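You operate a simulated robot arm through the tools that you are given. There is no shell and no other tool. Be economical: measure what you need, move in short steps, check, and stop when the job is done.

Carry out the task below with a simulated two-armed robot. There is one attempt and no reset: what you move stays moved.

Task
Wipe up the spill on the top of the feed bench with the green towel and put it back.

Only the result counts: the job must be done as asked and must still hold three seconds after the hand-in. Knocking over, shifting, dropping, spilling or breaking anything else fails it. Flat cloth is picked up by pressing the open fingertips on it (5 to 10 N) and closing them slowly along it; thin cloth reads only 2 to 8 mm in the jaws.

Robot
Two 7-joint arms with two-finger parallel grippers on one trunk, on a base that drives. Base frame: it is fixed to the floor where the robot stands at the start and does not move with it; the origin is under the middle of the robot, x ahead of it, y to its left, z up; the surface under the hand at the start is at about z = 880. Readings come in mm, rad, newtons and seconds.
The left shoulder is at the start at [50, 168, 1207], the right one opposite. With the tool pointing down near the work surface each hand reaches from about 200 to 660 mm from the robot's upright axis, wherever it stands, measured 20 degrees to its own side. Payload 1.57 kg a hand.
The TCP of each hand is the grasp point between the finger pads, 30 mm short of the fingertips. In the tool frame z runs along the fingers and y along their closing line. Largest opening 80 mm; finger width 17, thickness 12; the body of the gripper, 40 by 82 mm, starts 80 mm behind the TCP.
Orientation is that of the tool frame in the base frame, as a unit quaternion [x, y, z, w]. With the fingers straight down and closing along the base's y, the tool's x points along the base's -x, its y along +y and its z along -z.

Tools
- The arms move only by the tool play_rows. It takes "left_targets", "right_targets" or both (then of equal length, played together; a hand with none holds still); each is one flat list of numbers, 7 for each row, row after row: the shift along the tool's x, y, z in units of 30 mm (1.0 is 30 mm), then the turn, a rotation vector about the tool's x, y, z in units of 5 degrees (1.0 is 5 degrees), then the gripper command, from -1 (shut) to 1 (fully open), values between in proportion. In form: [dx, dy, dz, rx, ry, rz, grip, dx, dy, dz, rx, ry, rz, grip, ...]. A call has 1 to 20 rows; each row shifts and turns the commanded pose from where the row before left it, along the tool's axes as they then stand. A call with a number of a shift or a turn outside -1 to 1 is refused whole. Each row takes 0.2 s and may step no farther than 50 mm and 0.15 rad from the row before; otherwise, or with a gripper value out of range, the whole call is refused. A pose out of reach is approached as far as the arm can. The call stops where the force on the tool passes 40 N (or 10 N more than at its start, if that is more) or the arm is blocked; 0.2 s more then pass. Each finger travels about 45 mm/s and halts on what it meets, pressing with about 21 N; the grip force reading is that of the motor and also rises with nothing between the fingers. The clock runs only during rows and for 0.2 s after the last one: add rows that do not move to give the fingers time. It gives the time, the measured TCP pose, the force on the tool (base axes), the opening and the grip force at its end, in the units of the frame above (readings bear some noise), with the torque about the TCP (base axes, N m) and any sound that the robot's microphone picked up.
- Cameras (640 x 400 px; columns grow to the right, rows downward): "scene" is now at [122.7, 15.1, 1405.7]; the picture's right is [0.19, -0.98, 0.00], its down [-0.65, -0.13, -0.75] and it looks along [0.73, 0.15, -0.66] (base axes); focal length 280 px, centre (320, 200). "left" rides on the left gripper at [72, 7, -122] in its tool frame; the picture's right is [-0.09, 1.00, 0.00], its down [-0.84, -0.08, -0.54] and it looks along [-0.54, -0.05, 0.84] (tool axes); focal length 238 px, centre (320, 200). "right" rides on the right gripper at [72, -7, -122] in its tool frame; the picture's right is [0.09, 1.00, 0.00], its down [-0.84, 0.08, -0.54] and it looks along [-0.54, 0.05, 0.84] (tool axes); focal length 238 px, centre (320, 200). There is no depth. A picture from a camera that has moved, and an enlarged one, comes with that camera's place and axes in the base frame and with its lens.
- grab_frame(camera): a new picture of that camera. The clock stands still meanwhile.
- move_column(by): slides the trunk up (or, below 0, down) by that many mm; the arms and the scene camera ride with it, the base frame stays. It gives what a move gives, with no picture.
- drive_base(legs): drives the robot by 1 to 6 legs, each [ahead, left, turn to the left] in mm, mm and rad, along the robot's own axes; the way and the turn of a leg run together, so that a leg with both is an arc; at most 1500 mm and 3.142 rad a leg. The arms and the cameras ride along, it lands a little off, and it stops where it bumps. It gives what a move gives.
- turn_head(pan, tilt): turns the head with the scene camera to pan (to the left, within 1.396 rad either way) and tilt (down, from -0.506 to 1.204), counted from straight ahead of the robot. It gives what a move gives.
- zoom(camera, box): a new picture of the part [left, top, right, bottom] of that camera's present view, enlarged. The clock stands still meanwhile.
- finish_job(): hands the job in; it is judged then, once.

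Go step by step. Nothing tells you exact positions but the pictures and the camera data: compare them with the known pose of the tool, close in by small moves and look again before you grip or let go. The budget is 120 turns and 88 pictures, counting those below and the enlarged ones. Unless the task says otherwise, let go and move clear before handing in, and close with one line.

The tools are called as name(argument=value, ...) on one line, values as JSON. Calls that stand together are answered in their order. play_rows: Moves the arms, as the interface text tells. Its arguments: {"type":"object","properties":{"left_targets":{"type":"array"},"right_targets":{"type":"array"}},"required":[]} The other tools are called the same way: move_column (by) slides the trunk up or down; drive_base (legs) drives the base; turn_head (pan, tilt) turns the head that bears the scene camera; grab_frame (camera) takes a picture; zoom (camera, box) takes an enlarged picture of a part of a camera's view; finish_job () hands the job in.

At the start:

```text
time: 0.0
left_position: [349.5, 217.4, 1207.3]
left_orientation: [0.0, 1.0, 0.0, 0.0]
left_contact_force: [-0.2, 0.3, 0.8]
left_wrist_torque: [0.01, 0.01, -0.01]
left_gripper_width: 80.2
left_grip_force: 0.0
right_position: [430.6, -198.4, 1157.6]
right_orientation: [0.0, 1.0, 0.0, -0.001]
right_contact_force: [0.3, 0.0, 0.2]
right_wrist_torque: [0.03, 0.04, 0.01]
right_gripper_width: 79.9
right_grip_force: 0.0
trunk travel left (down, up): [-375.0, 68.0]
robot x, y, heading: [0.9, -0.9, -0.002]
head pan, tilt: [0.195, 0.724]
```

scene: 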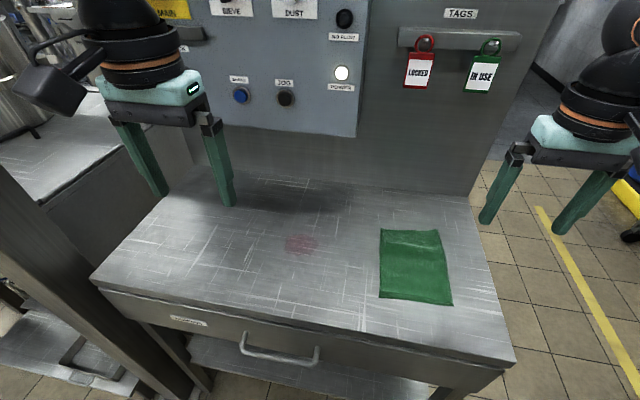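
right: 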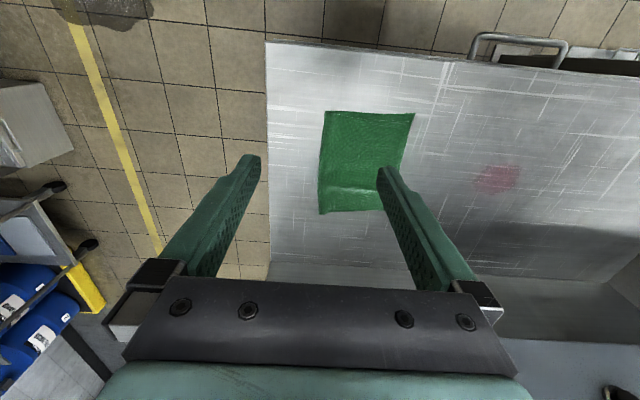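
left: 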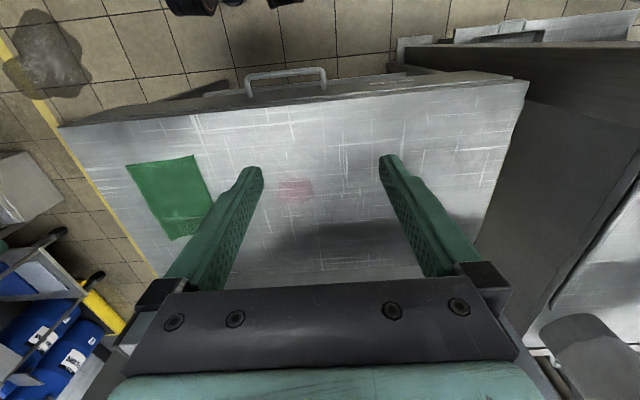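

I take the bench top as z≈880, which puts the spill near (535, 149) and the towel over x 440–640, y −187…−40. I'll take closer looks at both.

zoom(camera="scene", box=[240, 200, 400, 300])

zoom(camera="scene", box=[340, 210, 500, 310])

zoom(camera="right", box=[280, 80, 560, 255])

```text
4.00 times, centred on (320, 250) of scene
camera zoom: at [122.7, 15.1, 1405.7], right [0.19, -0.98, 0.0], down [-0.65, -0.13, -0.75], along [0.73, 0.15, -0.66], focal length 1119 px, centre (320, 0)
```

zoom: 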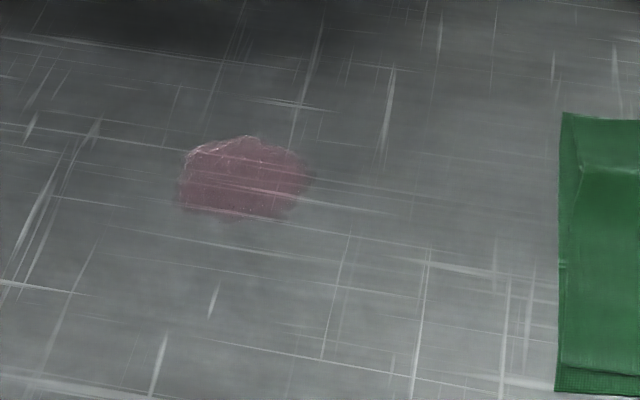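

```text
4.00 times, centred on (420, 260) of scene
camera zoom: at [122.7, 15.1, 1405.7], right [0.19, -0.98, 0.0], down [-0.65, -0.13, -0.75], along [0.73, 0.15, -0.66], focal length 1119 px, centre (-80, -40)
```

zoom: 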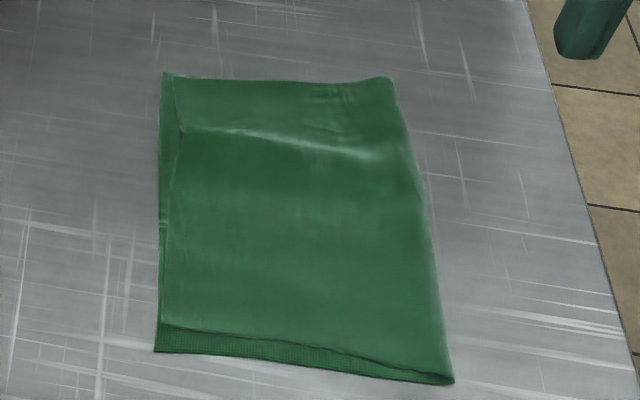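

```text
2.29 times, centred on (420, 168) of right
camera zoom: at [357.0, -204.9, 1279.9], right [-0.09, 1.0, 0.0], down [0.84, 0.08, 0.54], along [0.54, 0.05, -0.84], focal length 545 px, centre (91, 274)
```

zoom: 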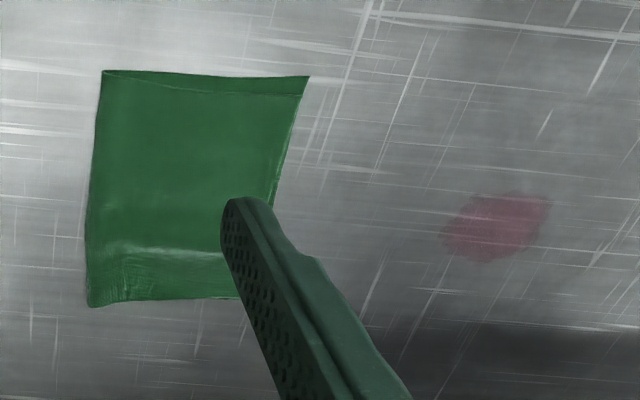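

Both cameras agree on z≈880: the spill spans about x 500–567, y 108–190. The towel is folded, with the fold on the right and open edges on the left. I'll park the right hand and hover the left hand over the towel's left edge.

play_rows(left_targets=[-0.633, -0.95, 0.72, 0, 0, 0, 0.25, -0.633, -0.95, 0.72, 0, 0, 0, 0.25, -0.633, -0.95, 0.72, 0, 0, 0, 0.25, -0.633, -0.95, 0.72, 0, 0, 0, 0.25, -0.633, -0.95, 0.72, 0, 0, 0, 0.25, -0.633, -0.95, 0.72, 0, 0, 0, 0.25, -0.633, -0.95, 0.72, 0, 0, 0, 0.25, -0.633, -0.95, 0.72, 0, 0, 0, 0.25, -0.633, -0.95, 0.72, 0, 0, 0, 0.25, -0.633, -0.95, 0.72, 0, 0, 0, 0.25, 0, -0.4, 0, 0, 0, 0, 0.25], right_targets=[0.6, -0.6, 0, 0, 0, 0, 1, 0.6, -0.6, 0, 0, 0, 0, 1, 0.6, -0.6, 0, 0, 0, 0, 1, 0.6, -0.6, 0, 0, 0, 0, 1, 0.6, -0.6, 0, 0, 0, 0, 1, 0.6, -0.6, 0, 0, 0, 0, 1, 0.6, -0.6, 0, 0, 0, 0, 1, 0, 0, 0, 0, 0, 0, 1, 0, 0, 0, 0, 0, 0, 1, 0, 0, 0, 0, 0, 0, 1, 0, 0, 0, 0, 0, 0, 1])

grab_frame(camera="scene")

grab_frame(camera="left")

```text
time: 2.4
left_position: [420.2, 131.1, 1035.9]
left_orientation: [0.0, 1.0, -0.001, 0.001]
left_contact_force: [0.7, 0.5, 0.3]
left_wrist_torque: [0.02, 0.0, -0.02]
left_gripper_width: 50.0
left_grip_force: 0.2
left hand out of reach, approached as far as the arm can: row 4, 5, 6, 7, 8, 9, 10, 11
right_position: [305.1, -326.0, 1157.1]
right_orientation: [0.0, 1.0, 0.0, 0.0]
right_contact_force: [-0.6, 0.1, 0.6]
right_wrist_torque: [0.03, -0.02, -0.02]
right_gripper_width: 79.8
right_grip_force: 0.1
trunk travel left (down, up): [-375.0, 68.0]
robot x, y, heading: [-3.1, -0.7, -0.003]
head pan, tilt: [0.195, 0.724]
```

```text
81 pictures are left
camera scene: at [122.5, 15.0, 1405.7], right [0.19, -0.98, 0.0], down [-0.65, -0.13, -0.75], along [0.73, 0.15, -0.66], focal length 280 px, centre (320, 200)
```

scene: 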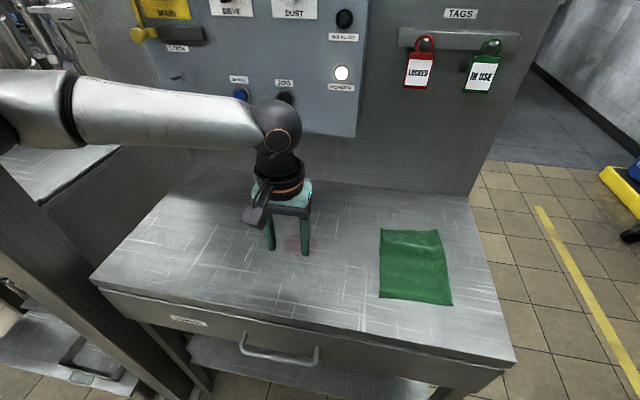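

```text
80 pictures are left
camera left: at [349.7, 139.1, 1157.4], right [0.09, 1.0, 0.0], down [0.84, -0.08, 0.54], along [0.54, -0.05, -0.84], focal length 238 px, centre (320, 200)
```

left: 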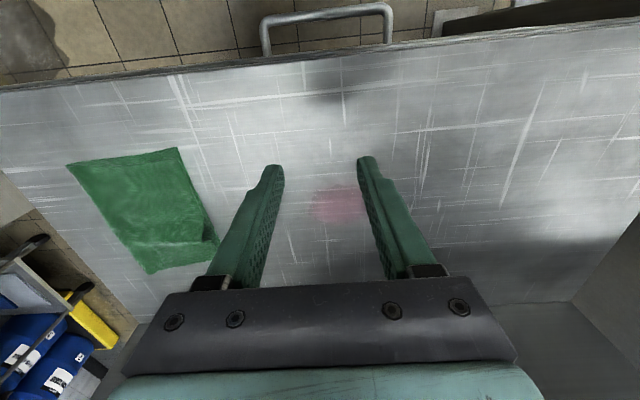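

The left arm can't cross that far to its right, so I'll move the base instead. I'll drive right about 270 mm, where the floor is clear, so the towel lies in the left hand's good zone.

drive_base(legs=[[0, -270, 0]])

play_rows(left_targets=[0, 0, 0, 0, 0, 0, 0.25])

grab_frame(camera="left")

```text
time: 5.4
left_position: [421.6, -138.2, 1035.2]
left_orientation: [-0.001, 1.0, 0.0, 0.002]
left_contact_force: [0.1, 0.2, 0.6]
left_wrist_torque: [-0.01, -0.04, 0.01]
left_gripper_width: 49.9
left_grip_force: 0.0
right_position: [305.1, -596.1, 1158.0]
right_orientation: [-0.001, 1.0, 0.0, 0.0]
right_contact_force: [0.0, 0.4, -1.0]
right_wrist_torque: [0.01, 0.02, 0.02]
right_gripper_width: 80.0
right_grip_force: 0.1
trunk travel left (down, up): [-375.0, 68.0]
robot x, y, heading: [0.7, -272.0, -0.001]
head pan, tilt: [0.195, 0.724]
```

```text
time: 5.8
left_position: [421.4, -140.2, 1034.5]
left_orientation: [-0.001, 1.0, -0.001, 0.001]
left_contact_force: [1.1, -0.2, 0.4]
left_wrist_torque: [0.0, 0.0, 0.01]
left_gripper_width: 49.9
left_grip_force: 0.1
right_position: [306.6, -595.8, 1157.3]
right_orientation: [-0.002, 1.0, 0.0, 0.0]
right_contact_force: [0.9, 0.0, 0.1]
right_wrist_torque: [0.02, -0.01, 0.0]
right_gripper_width: 80.0
right_grip_force: 0.1
trunk travel left (down, up): [-375.0, 68.0]
robot x, y, heading: [5.7, -274.4, 0.001]
head pan, tilt: [0.195, 0.724]
```

```text
79 pictures are left
camera left: at [349.8, -131.8, 1157.5], right [0.09, 1.0, 0.0], down [0.84, -0.07, 0.54], along [0.54, -0.05, -0.84], focal length 238 px, centre (320, 200)
```

left: 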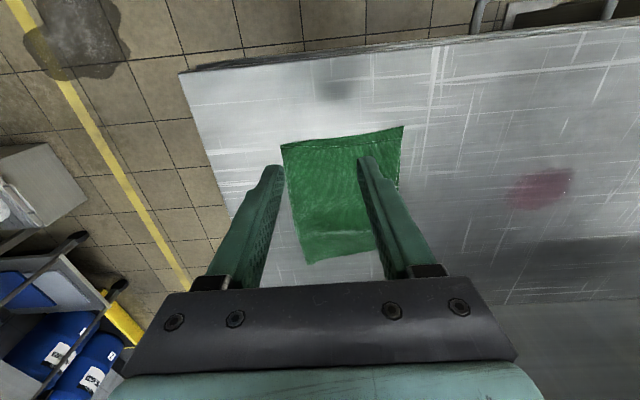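

The towel now sits in the left hand's zone and its corners agree with my estimate. I'll move to (540, −78) with the tips about 30 mm above the bench.

play_rows(left_targets=[-0.99, 0.52, 0.78, 0, 0, 0, 0.25, -0.99, 0.52, 0.78, 0, 0, 0, 0.25, -0.99, 0.52, 0.78, 0, 0, 0, 0.25, -0.99, 0.52, 0.78, 0, 0, 0, 0.25, 0, 0, 0, 0, 0, 0, 0.25])

grab_frame(camera="left")

grab_frame(camera="scene")

```text
time: 7.0
left_position: [500.5, -40.5, 963.5]
left_orientation: [-0.001, 1.0, -0.002, 0.002]
left_contact_force: [0.6, -0.6, -0.2]
left_wrist_torque: [0.02, -0.03, -0.03]
left_gripper_width: 50.0
left_grip_force: 0.1
left hand out of reach, approached as far as the arm can: row 1, 2, 3, 4
right_position: [304.6, -597.0, 1157.1]
right_orientation: [0.001, 1.0, -0.001, -0.001]
right_contact_force: [0.4, -0.5, 1.2]
right_wrist_torque: [-0.02, -0.01, -0.01]
right_gripper_width: 80.0
right_grip_force: 0.0
trunk travel left (down, up): [-375.0, 68.0]
robot x, y, heading: [2.5, -272.3, 0.0]
head pan, tilt: [0.195, 0.724]
```

```text
78 pictures are left
camera left: at [428.3, -31.8, 1086.0], right [0.09, 1.0, 0.0], down [0.84, -0.07, 0.55], along [0.54, -0.05, -0.84], focal length 238 px, centre (320, 200)
```

left: 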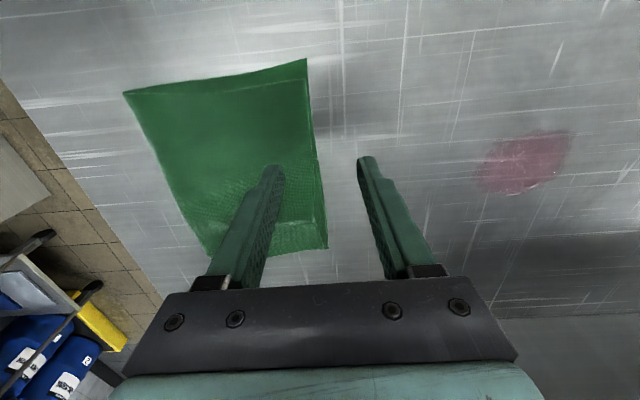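

```text
77 pictures are left
camera scene: at [122.7, -256.3, 1405.7], right [0.2, -0.98, 0.0], down [-0.65, -0.13, -0.75], along [0.73, 0.15, -0.66], focal length 280 px, centre (320, 200)
```

scene: 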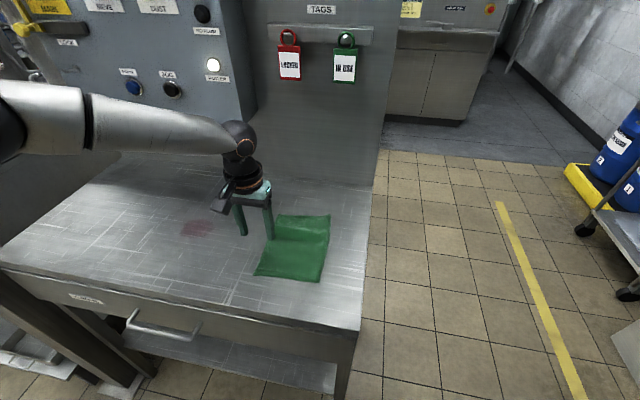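

The hand got most of the way there. I'll finish the approach in smaller steps.

play_rows(left_targets=[-0.27, -0.25, 0.1, 0, 0, 0, 0.25, -0.27, -0.25, 0.1, 0, 0, 0, 0.25, -0.27, -0.25, 0.1, 0, 0, 0, 0.25, -0.27, -0.25, 0.1, 0, 0, 0, 0.25, -0.27, -0.25, 0.1, 0, 0, 0, 0.25, 0, 0, 0, 0, 0, 0, 0.25])

```text
time: 8.4
left_position: [498.0, -45.2, 969.7]
left_orientation: [-0.001, 1.0, -0.001, 0.001]
left_contact_force: [-0.1, -0.3, -0.2]
left_wrist_torque: [-0.03, 0.0, 0.01]
left_gripper_width: 50.1
left_grip_force: 0.0
left hand out of reach, approached as far as the arm can: row 1, 2, 3, 4, 5
right_position: [305.4, -596.5, 1157.0]
right_orientation: [0.0, 1.0, 0.0, 0.0]
right_contact_force: [0.0, 0.5, -1.0]
right_wrist_torque: [0.0, 0.0, 0.0]
right_gripper_width: 80.1
right_grip_force: 0.1
trunk travel left (down, up): [-375.0, 68.0]
robot x, y, heading: [-3.4, -270.3, 0.005]
head pan, tilt: [0.195, 0.724]
```

I need to know what limits the arm, so I'll try a small pure move in +x.

play_rows(left_targets=[-0.5, 0, 0, 0, 0, 0, 0.25, 0, 0, 0, 0, 0, 0, 0.25])

play_rows(left_targets=[0, 0, 0.5, 0, 0, 0, 0.25, 0, 0, 0, 0, 0, 0, 0.25])

play_rows(left_targets=[0, 0.7, 0, 0, 0, 0, 0.25, 0, 0, 0, 0, 0, 0, 0.25])

```text
time: 9.0
left_position: [505.1, -38.9, 973.7]
left_orientation: [-0.001, 1.0, 0.0, 0.001]
left_contact_force: [0.0, -0.4, 0.1]
left_wrist_torque: [0.0, -0.01, -0.01]
left_gripper_width: 50.2
left_grip_force: 0.1
left hand out of reach, approached as far as the arm can: row 1
right_position: [306.3, -596.6, 1158.3]
right_orientation: [0.0, 1.0, 0.0, 0.0]
right_contact_force: [0.2, 0.5, -0.3]
right_wrist_torque: [0.04, 0.02, 0.01]
right_gripper_width: 79.7
right_grip_force: 0.0
trunk travel left (down, up): [-375.0, 68.0]
robot x, y, heading: [-1.2, -275.7, 0.001]
head pan, tilt: [0.195, 0.724]
```

```text
time: 9.6
left_position: [500.1, -36.3, 960.9]
left_orientation: [-0.001, 1.0, -0.002, 0.001]
left_contact_force: [-0.1, 0.2, 0.1]
left_wrist_torque: [0.01, -0.01, -0.01]
left_gripper_width: 50.0
left_grip_force: 0.1
left hand out of reach, approached as far as the arm can: row 1
right_position: [305.3, -596.1, 1158.0]
right_orientation: [-0.001, 1.0, 0.0, 0.001]
right_contact_force: [0.3, 0.5, -0.5]
right_wrist_torque: [-0.01, 0.02, 0.03]
right_gripper_width: 79.9
right_grip_force: 0.1
trunk travel left (down, up): [-375.0, 68.0]
robot x, y, heading: [2.0, -270.3, 0.002]
head pan, tilt: [0.195, 0.724]
```

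```text
time: 10.2
left_position: [500.1, -15.5, 960.8]
left_orientation: [-0.001, 1.0, -0.001, 0.0]
left_contact_force: [-0.3, -0.7, -0.5]
left_wrist_torque: [0.01, -0.02, 0.01]
left_gripper_width: 50.1
left_grip_force: 0.0
right_position: [303.6, -596.3, 1157.3]
right_orientation: [0.0, 1.0, 0.0, 0.001]
right_contact_force: [-0.2, 0.0, 1.1]
right_wrist_torque: [-0.01, 0.0, 0.01]
right_gripper_width: 80.0
right_grip_force: 0.1
trunk travel left (down, up): [-375.0, 68.0]
robot x, y, heading: [-0.4, -270.8, 0.005]
head pan, tilt: [0.195, 0.724]
```

The arm moves freely toward +y, so the limit is a joint limit toward the centre. I'll shift the hand outward and check whether +x and down open up there, before driving further right.

play_rows(left_targets=[0, 0.8, 0, 0, 0, 0, 0.25, 0, 0.8, 0, 0, 0, 0, 0.25, -0.7, 0, 0, 0, 0, 0, 0.25, -0.7, 0, 0, 0, 0, 0, 0.25, 0, 0, 0.7, 0, 0, 0, 0.25, 0, 0, 0, 0, 0, 0, 0.25])

```text
time: 11.6
left_position: [528.8, 37.6, 949.1]
left_orientation: [-0.001, 1.0, -0.001, 0.001]
left_contact_force: [-0.4, -0.2, 0.9]
left_wrist_torque: [0.01, 0.01, 0.0]
left_gripper_width: 49.9
left_grip_force: 0.1
left hand out of reach, approached as far as the arm can: row 4, 5
right_position: [305.7, -596.5, 1157.6]
right_orientation: [0.0, 1.0, 0.0, -0.001]
right_contact_force: [0.1, -0.1, 0.7]
right_wrist_torque: [0.02, -0.01, 0.02]
right_gripper_width: 80.1
right_grip_force: 0.0
trunk travel left (down, up): [-375.0, 68.0]
robot x, y, heading: [-2.2, -275.3, 0.002]
head pan, tilt: [0.195, 0.724]
```

The limit is still close here. I'll try yawing the tool clockwise to relieve the wrist, then go lower.

play_rows(left_targets=[0, 0, 0, 0, 0, 1, 0.25, 0, 0, 0, 0, 0, 1, 0.25, 0, 0, 0, 0, 0, 1, 0.25, 0, 0, 0, 0, 0, 1, 0.25, 0, 0, 0, 0, 0, 1, 0.25, 0, 0, 0, 0, 0, 0, 0.25])

play_rows(left_targets=[0, 0, 0.4, 0, 0, 0, 0.25, 0, 0, 0, 0, 0, 0, 0.25])

grab_frame(camera="scene")

```text
time: 13.0
left_position: [527.7, 38.2, 948.0]
left_orientation: [0.216, 0.976, -0.001, 0.001]
left_contact_force: [0.6, 0.2, 1.1]
left_wrist_torque: [0.0, -0.04, 0.01]
left_gripper_width: 49.9
left_grip_force: 0.1
right_position: [305.4, -595.5, 1157.4]
right_orientation: [0.0, 1.0, -0.001, -0.001]
right_contact_force: [0.5, -0.6, -0.6]
right_wrist_torque: [-0.02, -0.03, 0.03]
right_gripper_width: 80.2
right_grip_force: 0.0
trunk travel left (down, up): [-375.0, 68.0]
robot x, y, heading: [2.2, -271.7, -0.0]
head pan, tilt: [0.195, 0.724]
```

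```text
time: 13.6
left_position: [524.0, 39.4, 937.9]
left_orientation: [0.216, 0.976, -0.001, 0.001]
left_contact_force: [0.4, -0.3, -0.4]
left_wrist_torque: [-0.02, 0.04, -0.02]
left_gripper_width: 50.3
left_grip_force: 0.0
left hand out of reach, approached as far as the arm can: row 1
right_position: [306.0, -595.8, 1157.0]
right_orientation: [0.0, 1.0, -0.001, 0.001]
right_contact_force: [0.1, 0.6, 0.0]
right_wrist_torque: [-0.01, 0.01, -0.04]
right_gripper_width: 79.9
right_grip_force: 0.1
trunk travel left (down, up): [-375.0, 68.0]
robot x, y, heading: [0.4, -273.2, 0.001]
head pan, tilt: [0.195, 0.724]
```

```text
76 pictures are left
camera scene: at [122.8, -256.1, 1405.7], right [0.2, -0.98, 0.0], down [-0.65, -0.13, -0.75], along [0.73, 0.15, -0.66], focal length 280 px, centre (320, 200)
```

scene: 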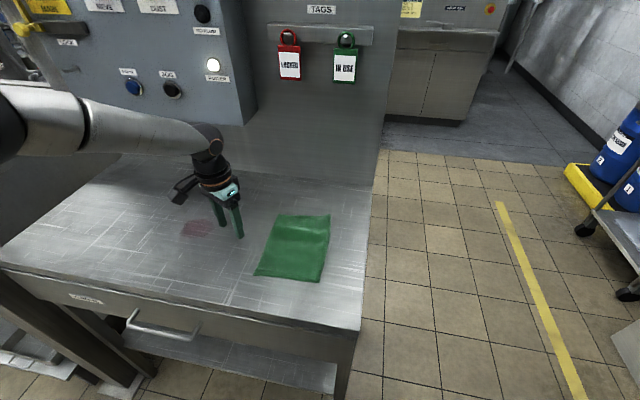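

Reach shrinks as the hand goes lower, so the shoulder is probably too high. I'll raise the hand 120 mm relative to the trunk, then lower the column by 120 mm.

play_rows(left_targets=[0, 0, -1, 0, 0, -1, 0.25, 0, 0, -1, 0, 0, -1, 0.25, 0, 0, -1, 0, 0, -1, 0.25, 0, 0, -1, 0, 0, -1, 0.25, 0, 0, 0, 0, 0, -1, 0.25])

move_column(by=-120)

play_rows(left_targets=[-0.5, -1, 0, 0, 0, 0, 0.25, 0, -1, 0, 0, 0, 0, 0.25, 0, 0, 0, 0, 0, 0, 0.25])

```text
time: 14.8
left_position: [525.1, 38.9, 1059.2]
left_orientation: [-0.002, 1.0, -0.001, 0.0]
left_contact_force: [-0.2, -0.2, 0.2]
left_wrist_torque: [-0.02, 0.0, 0.0]
left_gripper_width: 49.9
left_grip_force: 0.1
right_position: [304.9, -595.5, 1157.2]
right_orientation: [0.0, 1.0, 0.0, 0.0]
right_contact_force: [-0.3, 0.2, 0.8]
right_wrist_torque: [-0.01, 0.02, 0.03]
right_gripper_width: 79.8
right_grip_force: 0.2
trunk travel left (down, up): [-375.0, 68.0]
robot x, y, heading: [0.5, -270.5, -0.0]
head pan, tilt: [0.195, 0.724]
```

```text
time: 16.3
left_position: [524.3, 38.6, 937.7]
left_orientation: [-0.002, 1.0, -0.001, 0.001]
left_contact_force: [-0.8, 0.6, 0.4]
left_wrist_torque: [-0.02, 0.01, 0.0]
left_gripper_width: 50.1
left_grip_force: 0.1
right_position: [305.6, -595.7, 1037.4]
right_orientation: [-0.001, 1.0, 0.0, 0.001]
right_contact_force: [-0.2, -0.6, 0.9]
right_wrist_torque: [-0.04, 0.03, 0.02]
right_gripper_width: 79.9
right_grip_force: 0.1
trunk travel left (down, up): [-255.0, 188.0]
robot x, y, heading: [3.5, -271.4, -0.0]
head pan, tilt: [0.195, 0.724]
```

```text
time: 17.1
left_position: [538.4, -19.8, 937.6]
left_orientation: [-0.001, 1.0, 0.0, 0.0]
left_contact_force: [0.5, 0.2, -0.3]
left_wrist_torque: [-0.02, -0.02, 0.01]
left_gripper_width: 49.7
left_grip_force: 0.1
right_position: [304.7, -596.4, 1037.4]
right_orientation: [0.0, 1.0, 0.0, 0.0]
right_contact_force: [0.5, -0.7, -0.2]
right_wrist_torque: [-0.01, 0.02, -0.01]
right_gripper_width: 80.0
right_grip_force: 0.0
trunk travel left (down, up): [-255.0, 188.0]
robot x, y, heading: [0.1, -273.8, 0.001]
head pan, tilt: [0.195, 0.724]
```

Lowering the trunk fixed the reach. Next I go to y≈−78, hover with the tips about 15 mm above the cloth, and look.

play_rows(left_targets=[0, -0.97, 0, 0, 0, 0, 0.25, 0, -0.97, 0, 0, 0, 0, 0.25, 0, 0, 0.4, 0, 0, 0, 0.25, 0, 0, 0, 0, 0, 0, 0.25])

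grab_frame(camera="left")

zoom(camera="scene", box=[180, 160, 380, 285])

```text
time: 18.1
left_position: [514.6, -60.7, 928.1]
left_orientation: [-0.001, 1.0, -0.001, 0.001]
left_contact_force: [0.1, 0.2, -0.1]
left_wrist_torque: [0.0, -0.02, -0.01]
left_gripper_width: 49.8
left_grip_force: 0.0
left hand out of reach, approached as far as the arm can: row 1, 2
right_position: [304.0, -596.4, 1037.8]
right_orientation: [0.0, 1.0, 0.0, 0.0]
right_contact_force: [0.8, -0.9, -0.1]
right_wrist_torque: [0.02, 0.0, 0.01]
right_gripper_width: 80.0
right_grip_force: 0.1
trunk travel left (down, up): [-255.0, 188.0]
robot x, y, heading: [3.8, -272.5, -0.0]
head pan, tilt: [0.195, 0.724]
```

```text
75 pictures are left
camera left: at [443.4, -54.1, 1050.8], right [0.09, 1.0, 0.0], down [0.84, -0.07, 0.54], along [0.54, -0.05, -0.84], focal length 238 px, centre (320, 200)
```

left: 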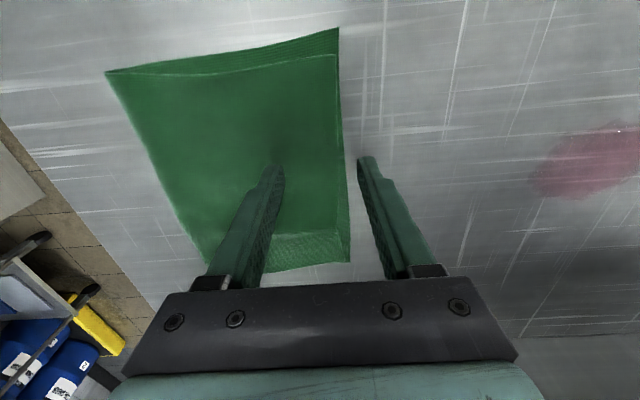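

```text
3.20 times, centred on (280, 222) of scene
camera zoom: at [122.8, -256.1, 1285.7], right [0.2, -0.98, 0.0], down [-0.65, -0.13, -0.75], along [0.73, 0.15, -0.66], focal length 895 px, centre (448, 128)
```

zoom: 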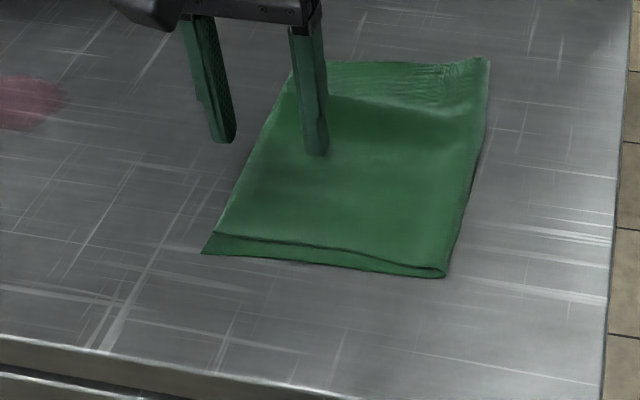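

I'm still at the inner limit. I'll lower the trunk another 80 mm with the hand raised to compensate, and drive right 40 mm.

play_rows(left_targets=[0, 0.3, -1, 0, 0, 0, 0.25, 0, 0.4, -1, 0, 0, 0, 0.25, 0, 0, -0.9, 0, 0, 0, 0.25, 0, 0, 0, 0, 0, 0, 0.25])

move_column(by=-80)

drive_base(legs=[[0, -40, 0]])

play_rows(left_targets=[-0.85, 0, 0, 0, 0, 0, 0.25, 0, 0, 0, 0, 0, 0, 0.25])

```text
time: 19.1
left_position: [517.8, -41.8, 1016.8]
left_orientation: [-0.001, 1.0, -0.001, 0.001]
left_contact_force: [0.0, -0.4, 0.8]
left_wrist_torque: [0.03, -0.02, 0.03]
left_gripper_width: 50.1
left_grip_force: 0.1
right_position: [304.2, -596.0, 1037.4]
right_orientation: [0.0, 1.0, 0.0, 0.0]
right_contact_force: [0.9, -0.3, -0.3]
right_wrist_torque: [0.03, 0.0, -0.01]
right_gripper_width: 80.0
right_grip_force: 0.0
trunk travel left (down, up): [-255.0, 188.0]
robot x, y, heading: [-1.8, -272.5, 0.005]
head pan, tilt: [0.195, 0.724]
```

```text
time: 20.2
left_position: [517.2, -41.9, 936.8]
left_orientation: [-0.001, 1.0, -0.001, 0.001]
left_contact_force: [0.7, -0.5, 0.3]
left_wrist_torque: [0.01, -0.02, -0.01]
left_gripper_width: 50.0
left_grip_force: 0.1
right_position: [305.1, -595.9, 958.5]
right_orientation: [-0.001, 1.0, -0.001, 0.0]
right_contact_force: [0.3, -0.3, 0.9]
right_wrist_torque: [0.03, -0.02, 0.01]
right_gripper_width: 80.0
right_grip_force: 0.0
trunk travel left (down, up): [-175.0, 268.0]
robot x, y, heading: [0.3, -270.5, 0.001]
head pan, tilt: [0.195, 0.724]
```

```text
time: 21.3
left_position: [517.1, -81.9, 936.8]
left_orientation: [-0.001, 1.0, -0.001, 0.001]
left_contact_force: [0.4, -0.4, 0.3]
left_wrist_torque: [-0.01, 0.0, 0.01]
left_gripper_width: 50.0
left_grip_force: 0.0
right_position: [305.4, -634.9, 956.7]
right_orientation: [0.0, 1.0, 0.0, 0.001]
right_contact_force: [0.8, 0.6, 0.0]
right_wrist_torque: [0.0, -0.02, -0.01]
right_gripper_width: 79.9
right_grip_force: 0.0
trunk travel left (down, up): [-175.0, 268.0]
robot x, y, heading: [1.5, -309.2, 0.003]
head pan, tilt: [0.195, 0.724]
```

```text
time: 21.9
left_position: [533.3, -73.9, 934.1]
left_orientation: [-0.001, 1.0, -0.001, 0.002]
left_contact_force: [-0.1, -0.5, 0.1]
left_wrist_torque: [0.01, -0.01, 0.03]
left_gripper_width: 49.9
left_grip_force: 0.0
left hand out of reach, approached as far as the arm can: row 1
right_position: [305.7, -635.5, 958.0]
right_orientation: [-0.001, 1.0, -0.001, 0.0]
right_contact_force: [0.0, 0.6, 0.8]
right_wrist_torque: [0.0, 0.01, 0.04]
right_gripper_width: 80.0
right_grip_force: 0.1
trunk travel left (down, up): [-175.0, 268.0]
robot x, y, heading: [-1.1, -308.6, 0.001]
head pan, tilt: [0.195, 0.724]
```

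I'm at (533, −74) with the tips about 24 mm above the bench. I'll descend slowly onto the cloth.

play_rows(left_targets=[0, 0, 0.2, 0, 0, 0, 0.25, 0, 0, 0.2, 0, 0, 0, 0.25, 0, 0, 0.15, 0, 0, 0, 0.25, 0, 0, 0, 0, 0, 0, 0.25])

```text
time: 22.9
left_position: [533.1, -74.7, 917.6]
left_orientation: [0.0, 1.0, -0.001, 0.001]
left_contact_force: [0.4, -0.7, 0.2]
left_wrist_torque: [0.03, 0.02, -0.02]
left_gripper_width: 50.0
left_grip_force: 0.0
right_position: [305.5, -635.3, 957.1]
right_orientation: [0.0, 1.0, 0.0, 0.0]
right_contact_force: [-0.6, 0.0, 0.3]
right_wrist_torque: [0.0, 0.0, -0.02]
right_gripper_width: 80.0
right_grip_force: 0.1
trunk travel left (down, up): [-175.0, 268.0]
robot x, y, heading: [-1.0, -309.2, 0.001]
head pan, tilt: [0.195, 0.724]
```

play_rows(left_targets=[0, 0, 0.08, 0, 0, 0, 0.25, 0, 0, 0.08, 0, 0, 0, 0.25, 0, 0, 0, 0, 0, 0, 0.25])

zoom(camera="left", box=[160, 60, 480, 260])

```text
time: 23.7
left_position: [531.8, -74.1, 913.7]
left_orientation: [0.0, 1.0, -0.001, 0.002]
left_contact_force: [0.6, -0.1, 0.5]
left_wrist_torque: [0.04, 0.0, 0.0]
left_gripper_width: 49.9
left_grip_force: 0.0
right_position: [305.0, -636.2, 958.0]
right_orientation: [0.0, 1.0, 0.0, 0.0]
right_contact_force: [-0.4, 0.1, 0.4]
right_wrist_torque: [0.0, 0.04, 0.0]
right_gripper_width: 80.1
right_grip_force: 0.1
trunk travel left (down, up): [-175.0, 268.0]
robot x, y, heading: [-1.7, -314.0, 0.0]
head pan, tilt: [0.195, 0.724]
```

```text
2.00 times, centred on (320, 160) of left
camera zoom: at [461.3, -67.0, 1035.7], right [0.09, 1.0, 0.0], down [0.84, -0.08, 0.54], along [0.54, -0.05, -0.84], focal length 477 px, centre (320, 280)
```

zoom: 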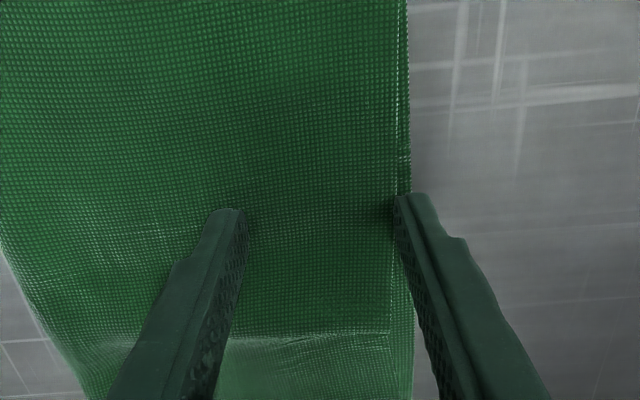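

The left finger sits right on the towel's edge. I'll narrow the opening to 38 mm, shift slightly inward and press on gently.

play_rows(left_targets=[0, -0.15, -0.03, 0, 0, 0, -0.05, 0, 0, 0, 0, 0, 0, -0.05, 0, 0, 0.1, 0, 0, 0, -0.05, 0, 0, 0.07, 0, 0, 0, -0.05, 0, 0, 0, 0, 0, 0, -0.05])

```text
time: 24.9
left_position: [532.4, -79.6, 911.1]
left_orientation: [-0.001, 1.0, 0.0, 0.003]
left_contact_force: [2.6, 2.3, 14.9]
left_wrist_torque: [0.44, -0.06, -0.03]
left_gripper_width: 38.4
left_grip_force: 0.4
right_position: [304.0, -636.0, 958.3]
right_orientation: [0.0, 1.0, 0.0, 0.001]
right_contact_force: [0.2, -0.8, 0.0]
right_wrist_torque: [-0.01, 0.0, -0.02]
right_gripper_width: 79.9
right_grip_force: 0.1
trunk travel left (down, up): [-175.0, 268.0]
robot x, y, heading: [-3.1, -313.1, -0.002]
head pan, tilt: [0.195, 0.724]
```

Contact reads 15 N, a bit hard. I'll ease off about 1 mm and close slowly along the cloth.

play_rows(left_targets=[0, 0, -0.03, 0, 0, 0, -0.05, 0, 0, 0, 0, 0, 0, -0.05])

```text
time: 25.5
left_position: [532.4, -79.7, 913.0]
left_orientation: [-0.001, 1.0, -0.001, 0.002]
left_contact_force: [4.3, 1.3, 17.1]
left_wrist_torque: [0.46, -0.09, -0.12]
left_gripper_width: 38.6
left_grip_force: 0.3
right_position: [304.9, -636.5, 956.3]
right_orientation: [0.0, 1.0, -0.001, 0.0]
right_contact_force: [-0.3, -0.1, -1.6]
right_wrist_torque: [-0.03, 0.01, -0.01]
right_gripper_width: 79.9
right_grip_force: 0.0
trunk travel left (down, up): [-175.0, 268.0]
robot x, y, heading: [0.9, -313.7, 0.0]
head pan, tilt: [0.195, 0.724]
```

play_rows(left_targets=[0, 0, -0.07, 0, 0, 0, -0.05, 0, 0, 0, 0, 0, 0, -0.05])

```text
time: 26.1
left_position: [531.5, -80.5, 912.7]
left_orientation: [-0.001, 1.0, -0.001, 0.0]
left_contact_force: [1.9, 0.5, 9.2]
left_wrist_torque: [0.24, -0.09, -0.03]
left_gripper_width: 38.1
left_grip_force: 0.1
right_position: [303.4, -636.7, 957.2]
right_orientation: [0.0, 1.0, 0.0, 0.001]
right_contact_force: [-0.4, -0.2, -0.4]
right_wrist_torque: [0.04, 0.0, -0.01]
right_gripper_width: 80.0
right_grip_force: 0.0
trunk travel left (down, up): [-175.0, 268.0]
robot x, y, heading: [0.7, -309.6, -0.002]
head pan, tilt: [0.195, 0.724]
```

The press is 9 N now, so I close slowly.

play_rows(left_targets=[0, 0, 0, 0, 0, 0, -0.12, 0, 0, 0, 0, 0, 0, -0.2, 0, 0, 0, 0, 0, 0, -0.28, 0, 0, 0, 0, 0, 0, -0.36, 0, 0, 0, 0, 0, 0, -0.44, 0, 0, 0, 0, 0, 0, -0.52, 0, 0, 0, 0, 0, 0, -0.6, 0, 0, 0, 0, 0, 0, -0.68, 0, 0, 0, 0, 0, 0, -0.76, 0, 0, 0, 0, 0, 0, -0.84, 0, 0, 0, 0, 0, 0, -0.92, 0, 0, 0, 0, 0, 0, -1, 0, 0, 0, 0, 0, 0, -1, 0, 0, 0, 0, 0, 0, -1, 0, 0, 0, 0, 0, 0, -1])

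zoom(camera="left", box=[160, 60, 480, 260])

zoom(camera="scene", box=[180, 100, 380, 225])

```text
time: 29.3
left_position: [532.6, -78.5, 912.7]
left_orientation: [-0.001, 1.0, -0.001, 0.001]
left_contact_force: [0.1, -0.2, 2.3]
left_wrist_torque: [0.01, 0.03, 0.02]
left_gripper_width: 6.2
left_grip_force: 21.2
right_position: [306.0, -634.1, 958.4]
right_orientation: [0.0, 1.0, 0.0, 0.0]
right_contact_force: [0.8, -0.8, 0.1]
right_wrist_torque: [0.04, 0.02, 0.0]
right_gripper_width: 80.0
right_grip_force: 0.1
trunk travel left (down, up): [-175.0, 268.0]
robot x, y, heading: [-2.0, -309.8, 0.0]
head pan, tilt: [0.195, 0.724]
```

```text
2.00 times, centred on (320, 160) of left
camera zoom: at [460.8, -71.8, 1034.6], right [0.09, 1.0, 0.0], down [0.84, -0.08, 0.54], along [0.54, -0.05, -0.84], focal length 477 px, centre (320, 280)
```

zoom: 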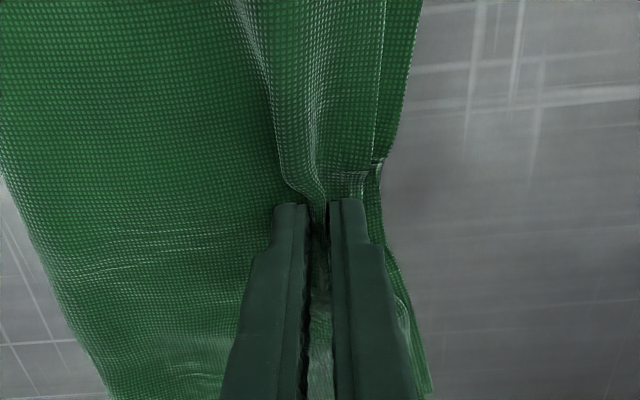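

```text
3.20 times, centred on (280, 162) of scene
camera zoom: at [122.6, -295.6, 1205.7], right [0.2, -0.98, 0.0], down [-0.65, -0.13, -0.75], along [0.73, 0.15, -0.66], focal length 895 px, centre (448, 320)
```

zoom: 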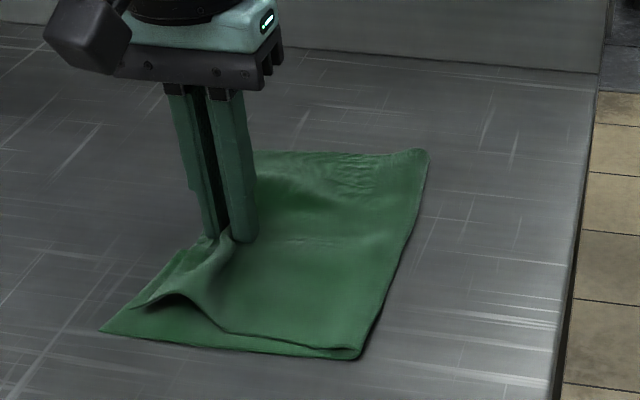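

The cloth is gripped with 6.2 mm in the jaws. I'll drag it left 75 mm at this height and see how it follows.

play_rows(left_targets=[0, 0.5, 0, 0, 0, 0, -1, 0, 0.5, 0, 0, 0, 0, -1, 0, 0.5, 0, 0, 0, 0, -1, 0, 0.5, 0, 0, 0, 0, -1, 0, 0.5, 0, 0, 0, 0, -1])

grab_frame(camera="scene")

grab_frame(camera="left")

```text
time: 30.5
left_position: [532.3, -4.7, 912.0]
left_orientation: [-0.001, 1.0, -0.001, 0.001]
left_contact_force: [-0.4, -1.0, 2.9]
left_wrist_torque: [0.02, 0.02, 0.04]
left_gripper_width: 6.3
left_grip_force: 21.2
right_position: [305.5, -635.9, 957.9]
right_orientation: [0.0, 1.0, 0.0, -0.001]
right_contact_force: [0.2, -0.6, 0.2]
right_wrist_torque: [-0.03, 0.04, -0.01]
right_gripper_width: 79.8
right_grip_force: 0.0
trunk travel left (down, up): [-175.0, 268.0]
robot x, y, heading: [0.1, -314.1, 0.001]
head pan, tilt: [0.195, 0.724]
```

```text
70 pictures are left
camera scene: at [122.6, -295.7, 1205.7], right [0.19, -0.98, 0.0], down [-0.65, -0.13, -0.75], along [0.73, 0.15, -0.66], focal length 280 px, centre (320, 200)
```

scene: 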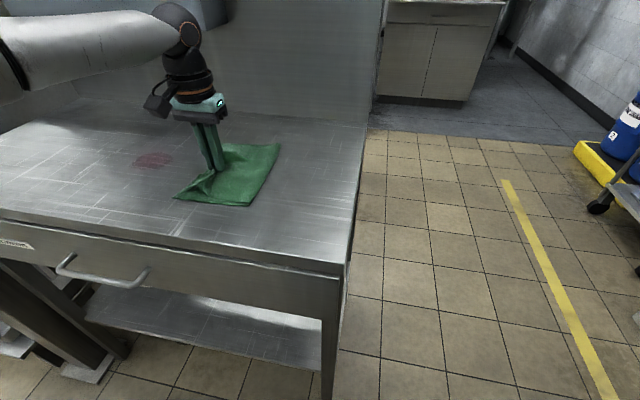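

```text
69 pictures are left
camera left: at [460.7, 3.7, 1034.5], right [0.09, 1.0, 0.0], down [0.84, -0.08, 0.54], along [0.54, -0.05, -0.84], focal length 238 px, centre (320, 200)
```

left: 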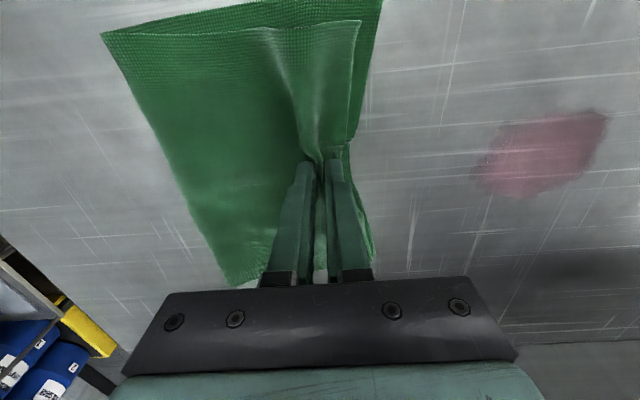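

The whole towel follows flat. I'll drag on over the spill by driving the base left.

drive_base(legs=[[0, 170, 0]])

grab_frame(camera="left")

```text
time: 32.6
left_position: [531.7, 169.2, 913.6]
left_orientation: [-0.001, 1.0, 0.0, 0.001]
left_contact_force: [0.3, 0.9, 4.0]
left_wrist_torque: [0.07, 0.01, 0.01]
left_gripper_width: 5.8
left_grip_force: 20.9
right_position: [306.0, -463.8, 958.4]
right_orientation: [-0.001, 1.0, 0.0, 0.0]
right_contact_force: [0.1, -0.1, 0.5]
right_wrist_torque: [0.02, -0.01, 0.02]
right_gripper_width: 79.8
right_grip_force: 0.2
trunk travel left (down, up): [-175.0, 268.0]
robot x, y, heading: [2.8, -140.9, 0.001]
head pan, tilt: [0.195, 0.724]
```

```text
68 pictures are left
camera left: at [459.9, 176.0, 1034.4], right [0.09, 1.0, 0.0], down [0.84, -0.07, 0.54], along [0.54, -0.05, -0.84], focal length 238 px, centre (320, 200)
```

left: 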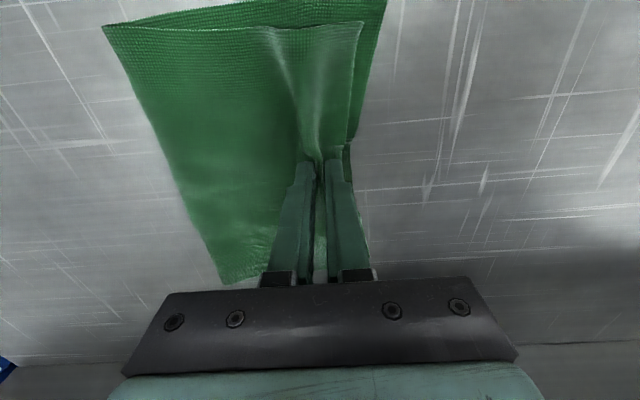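

The towel now lies over the spill. I'll drag it a further 150 mm to uncover the area and check.

drive_base(legs=[[0, 150, 0]])

grab_frame(camera="left")

grab_frame(camera="scene")

```text
time: 34.6
left_position: [530.1, 319.4, 913.3]
left_orientation: [-0.003, 1.0, -0.001, 0.001]
left_contact_force: [0.4, 0.7, 3.6]
left_wrist_torque: [0.11, -0.03, -0.01]
left_gripper_width: 6.1
left_grip_force: 20.8
right_position: [305.0, -313.3, 957.6]
right_orientation: [-0.002, 1.0, 0.0, -0.001]
right_contact_force: [0.2, -0.3, 0.5]
right_wrist_torque: [-0.02, 0.02, 0.0]
right_gripper_width: 79.9
right_grip_force: 0.2
trunk travel left (down, up): [-175.0, 268.0]
robot x, y, heading: [-1.1, 10.1, 0.004]
head pan, tilt: [0.195, 0.724]
```

```text
67 pictures are left
camera left: at [459.1, 326.9, 1034.4], right [0.09, 1.0, 0.0], down [0.84, -0.07, 0.54], along [0.54, -0.05, -0.84], focal length 238 px, centre (320, 200)
```

left: 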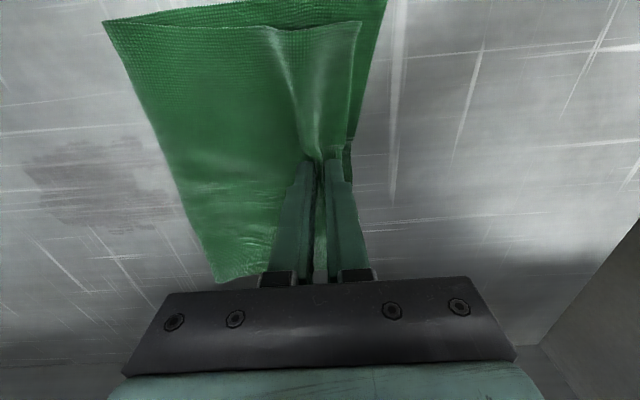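

```text
66 pictures are left
camera scene: at [121.7, 26.0, 1205.7], right [0.2, -0.98, 0.0], down [-0.65, -0.13, -0.75], along [0.73, 0.15, -0.66], focal length 280 px, centre (320, 200)
```

scene: 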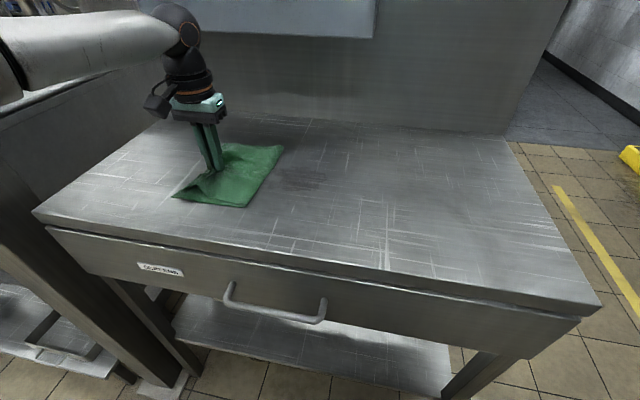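

The pink is gone, but a grey patch remains where the spill was. I'll look closer.

zoom(camera="left", box=[0, 90, 240, 240])

zoom(camera="scene", box=[240, 130, 400, 230])

```text
2.67 times, centred on (120, 165) of left
camera zoom: at [459.1, 326.9, 1034.4], right [0.09, 1.0, 0.0], down [0.84, -0.07, 0.54], along [0.54, -0.05, -0.84], focal length 636 px, centre (853, 293)
```

zoom: 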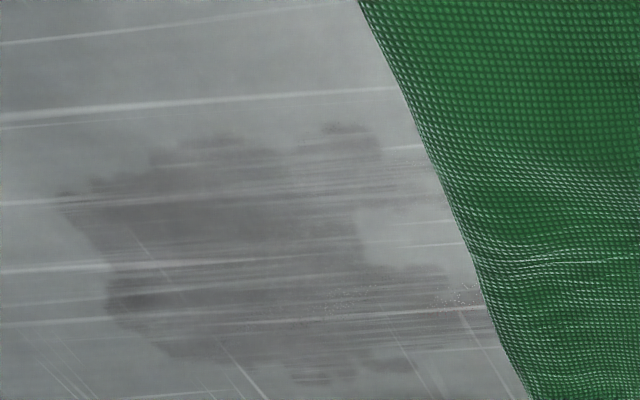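

```text
4.00 times, centred on (320, 180) of scene
camera zoom: at [121.7, 26.0, 1205.7], right [0.2, -0.98, 0.0], down [-0.65, -0.13, -0.75], along [0.73, 0.15, -0.66], focal length 1119 px, centre (320, 280)
```

zoom: 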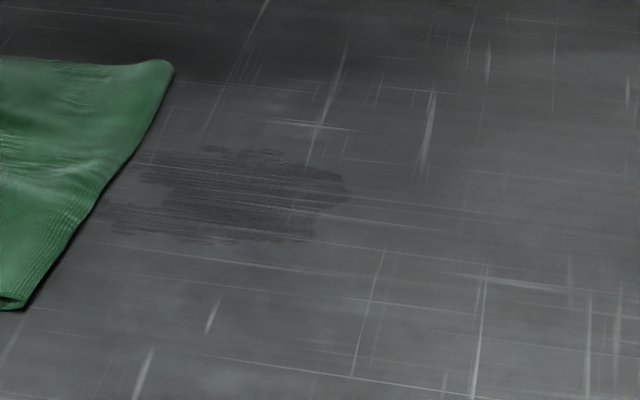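

A damp film remains, so it needs another pass. The towel moved rigidly by about 398 mm and its fold is at y≈212. I'll release here, regrasp near the fold and drag it back to the right with more pressure, which wipes again and returns it.

play_rows(left_targets=[0, 0, 0, 0, 0, 0, -0.8, 0, 0, 0, 0, 0, 0, -0.6, 0, 0, 0, 0, 0, 0, -0.4, 0, 0, 0, 0, 0, 0, -0.2, 0, 0, 0, 0, 0, 0, -0.05, 0, 0, 0, 0, 0, 0, -0.05, 0, 0, -0.5, 0, 0, 0, -0.05, 0, 0, -0.7, 0, 0, 0, -0.05, 0, 0, -0.7, 0, 0, 0, -0.05])

drive_base(legs=[[0, -70, 0]])

grab_frame(camera="left")

```text
time: 36.6
left_position: [529.9, 318.9, 969.7]
left_orientation: [-0.002, 1.0, 0.002, 0.001]
left_contact_force: [-0.6, 0.4, 0.8]
left_wrist_torque: [0.02, -0.03, 0.01]
left_gripper_width: 37.9
left_grip_force: 0.1
right_position: [305.5, -313.7, 957.3]
right_orientation: [-0.002, 1.0, 0.0, 0.001]
right_contact_force: [0.1, -0.1, 0.3]
right_wrist_torque: [0.0, 0.0, -0.02]
right_gripper_width: 79.8
right_grip_force: 0.1
trunk travel left (down, up): [-175.0, 268.0]
robot x, y, heading: [-1.3, 11.1, 0.001]
head pan, tilt: [0.195, 0.724]
```

```text
time: 37.9
left_position: [530.5, 248.4, 969.4]
left_orientation: [-0.003, 1.0, 0.0, 0.0]
left_contact_force: [0.4, 0.1, 0.3]
left_wrist_torque: [0.03, 0.02, -0.02]
left_gripper_width: 37.9
left_grip_force: 0.1
right_position: [304.5, -384.2, 956.8]
right_orientation: [-0.002, 1.0, 0.0, 0.0]
right_contact_force: [0.6, 0.2, -1.0]
right_wrist_torque: [0.01, 0.02, 0.0]
right_gripper_width: 80.3
right_grip_force: 0.0
trunk travel left (down, up): [-175.0, 268.0]
robot x, y, heading: [-0.6, -59.2, 0.002]
head pan, tilt: [0.195, 0.724]
```

```text
63 pictures are left
camera left: at [459.4, 255.8, 1091.5], right [0.09, 1.0, 0.0], down [0.84, -0.07, 0.54], along [0.54, -0.05, -0.84], focal length 238 px, centre (320, 200)
```

left: 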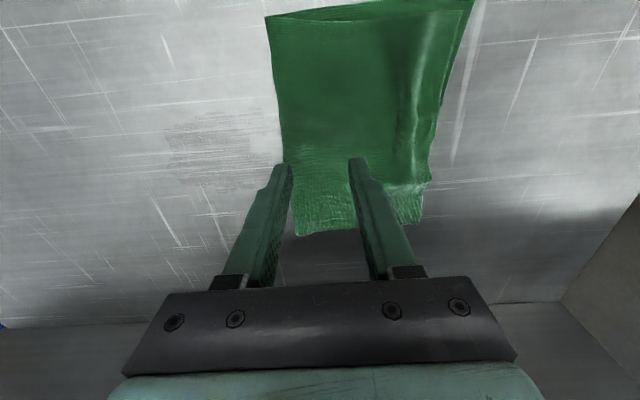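

The damp patch is already drying. I'll shift 7 mm left and descend just inside the fold.

play_rows(left_targets=[0, 0.25, 0.5, 0, 0, 0, -0.05, 0, 0, 0.6, 0, 0, 0, -0.05, 0, 0, 0.5, 0, 0, 0, -0.05, 0, 0, 0.22, 0, 0, 0, -0.05, 0, 0, 0, 0, 0, 0, -0.05])

zoom(camera="left", box=[160, 60, 480, 260])

```text
time: 39.1
left_position: [531.6, 256.5, 914.5]
left_orientation: [-0.003, 1.0, 0.0, 0.0]
left_contact_force: [0.0, 0.3, -0.7]
left_wrist_torque: [-0.01, 0.01, 0.03]
left_gripper_width: 38.2
left_grip_force: 0.0
right_position: [305.5, -384.6, 957.8]
right_orientation: [-0.001, 1.0, 0.0, 0.0]
right_contact_force: [-0.6, 0.6, -0.7]
right_wrist_torque: [-0.02, -0.01, -0.03]
right_gripper_width: 79.9
right_grip_force: 0.1
trunk travel left (down, up): [-175.0, 268.0]
robot x, y, heading: [-1.3, -63.4, 0.001]
head pan, tilt: [0.195, 0.724]
```

```text
2.00 times, centred on (320, 160) of left
camera zoom: at [459.1, 263.5, 1036.8], right [0.09, 1.0, 0.0], down [0.84, -0.07, 0.54], along [0.54, -0.05, -0.84], focal length 477 px, centre (320, 280)
```

zoom: 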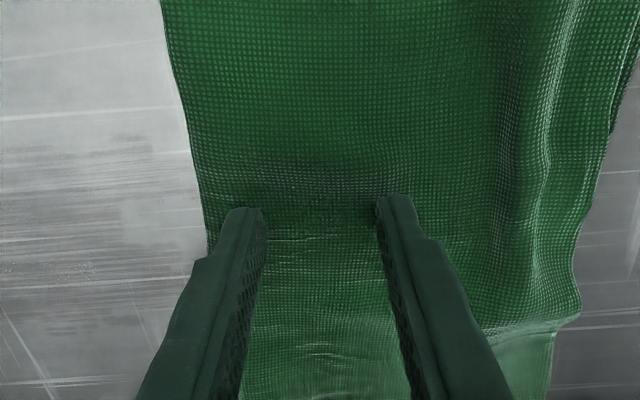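

Both fingers are over the cloth, just inside the fold. I'll press on gently.

play_rows(left_targets=[0, 0, 0.1, 0, 0, 0, -0.05, 0, 0, 0, 0, 0, 0, -0.05])

```text
time: 39.7
left_position: [529.9, 256.6, 911.8]
left_orientation: [-0.003, 1.0, 0.0, 0.0]
left_contact_force: [0.5, 0.0, 1.8]
left_wrist_torque: [0.03, -0.02, 0.0]
left_gripper_width: 38.0
left_grip_force: 0.0
right_position: [304.6, -384.0, 956.7]
right_orientation: [-0.002, 1.0, 0.0, 0.0]
right_contact_force: [-0.6, -0.5, -0.2]
right_wrist_torque: [0.0, -0.02, 0.0]
right_gripper_width: 79.7
right_grip_force: 0.1
trunk travel left (down, up): [-175.0, 268.0]
robot x, y, heading: [0.2, -61.9, 0.004]
head pan, tilt: [0.195, 0.724]
```

play_rows(left_targets=[0, 0, 0.04, 0, 0, 0, -0.05, 0, 0, 0, 0, 0, 0, -0.05])

```text
time: 40.3
left_position: [530.0, 256.8, 912.7]
left_orientation: [-0.004, 1.0, 0.0, 0.002]
left_contact_force: [0.7, 1.0, 6.7]
left_wrist_torque: [0.01, -0.03, -0.02]
left_gripper_width: 38.1
left_grip_force: 0.1
right_position: [305.1, -383.1, 957.6]
right_orientation: [-0.001, 1.0, 0.0, 0.001]
right_contact_force: [0.2, 0.1, 0.0]
right_wrist_torque: [0.0, 0.01, 0.0]
right_gripper_width: 80.0
right_grip_force: 0.1
trunk travel left (down, up): [-175.0, 268.0]
robot x, y, heading: [-0.3, -59.5, 0.003]
head pan, tilt: [0.195, 0.724]
```

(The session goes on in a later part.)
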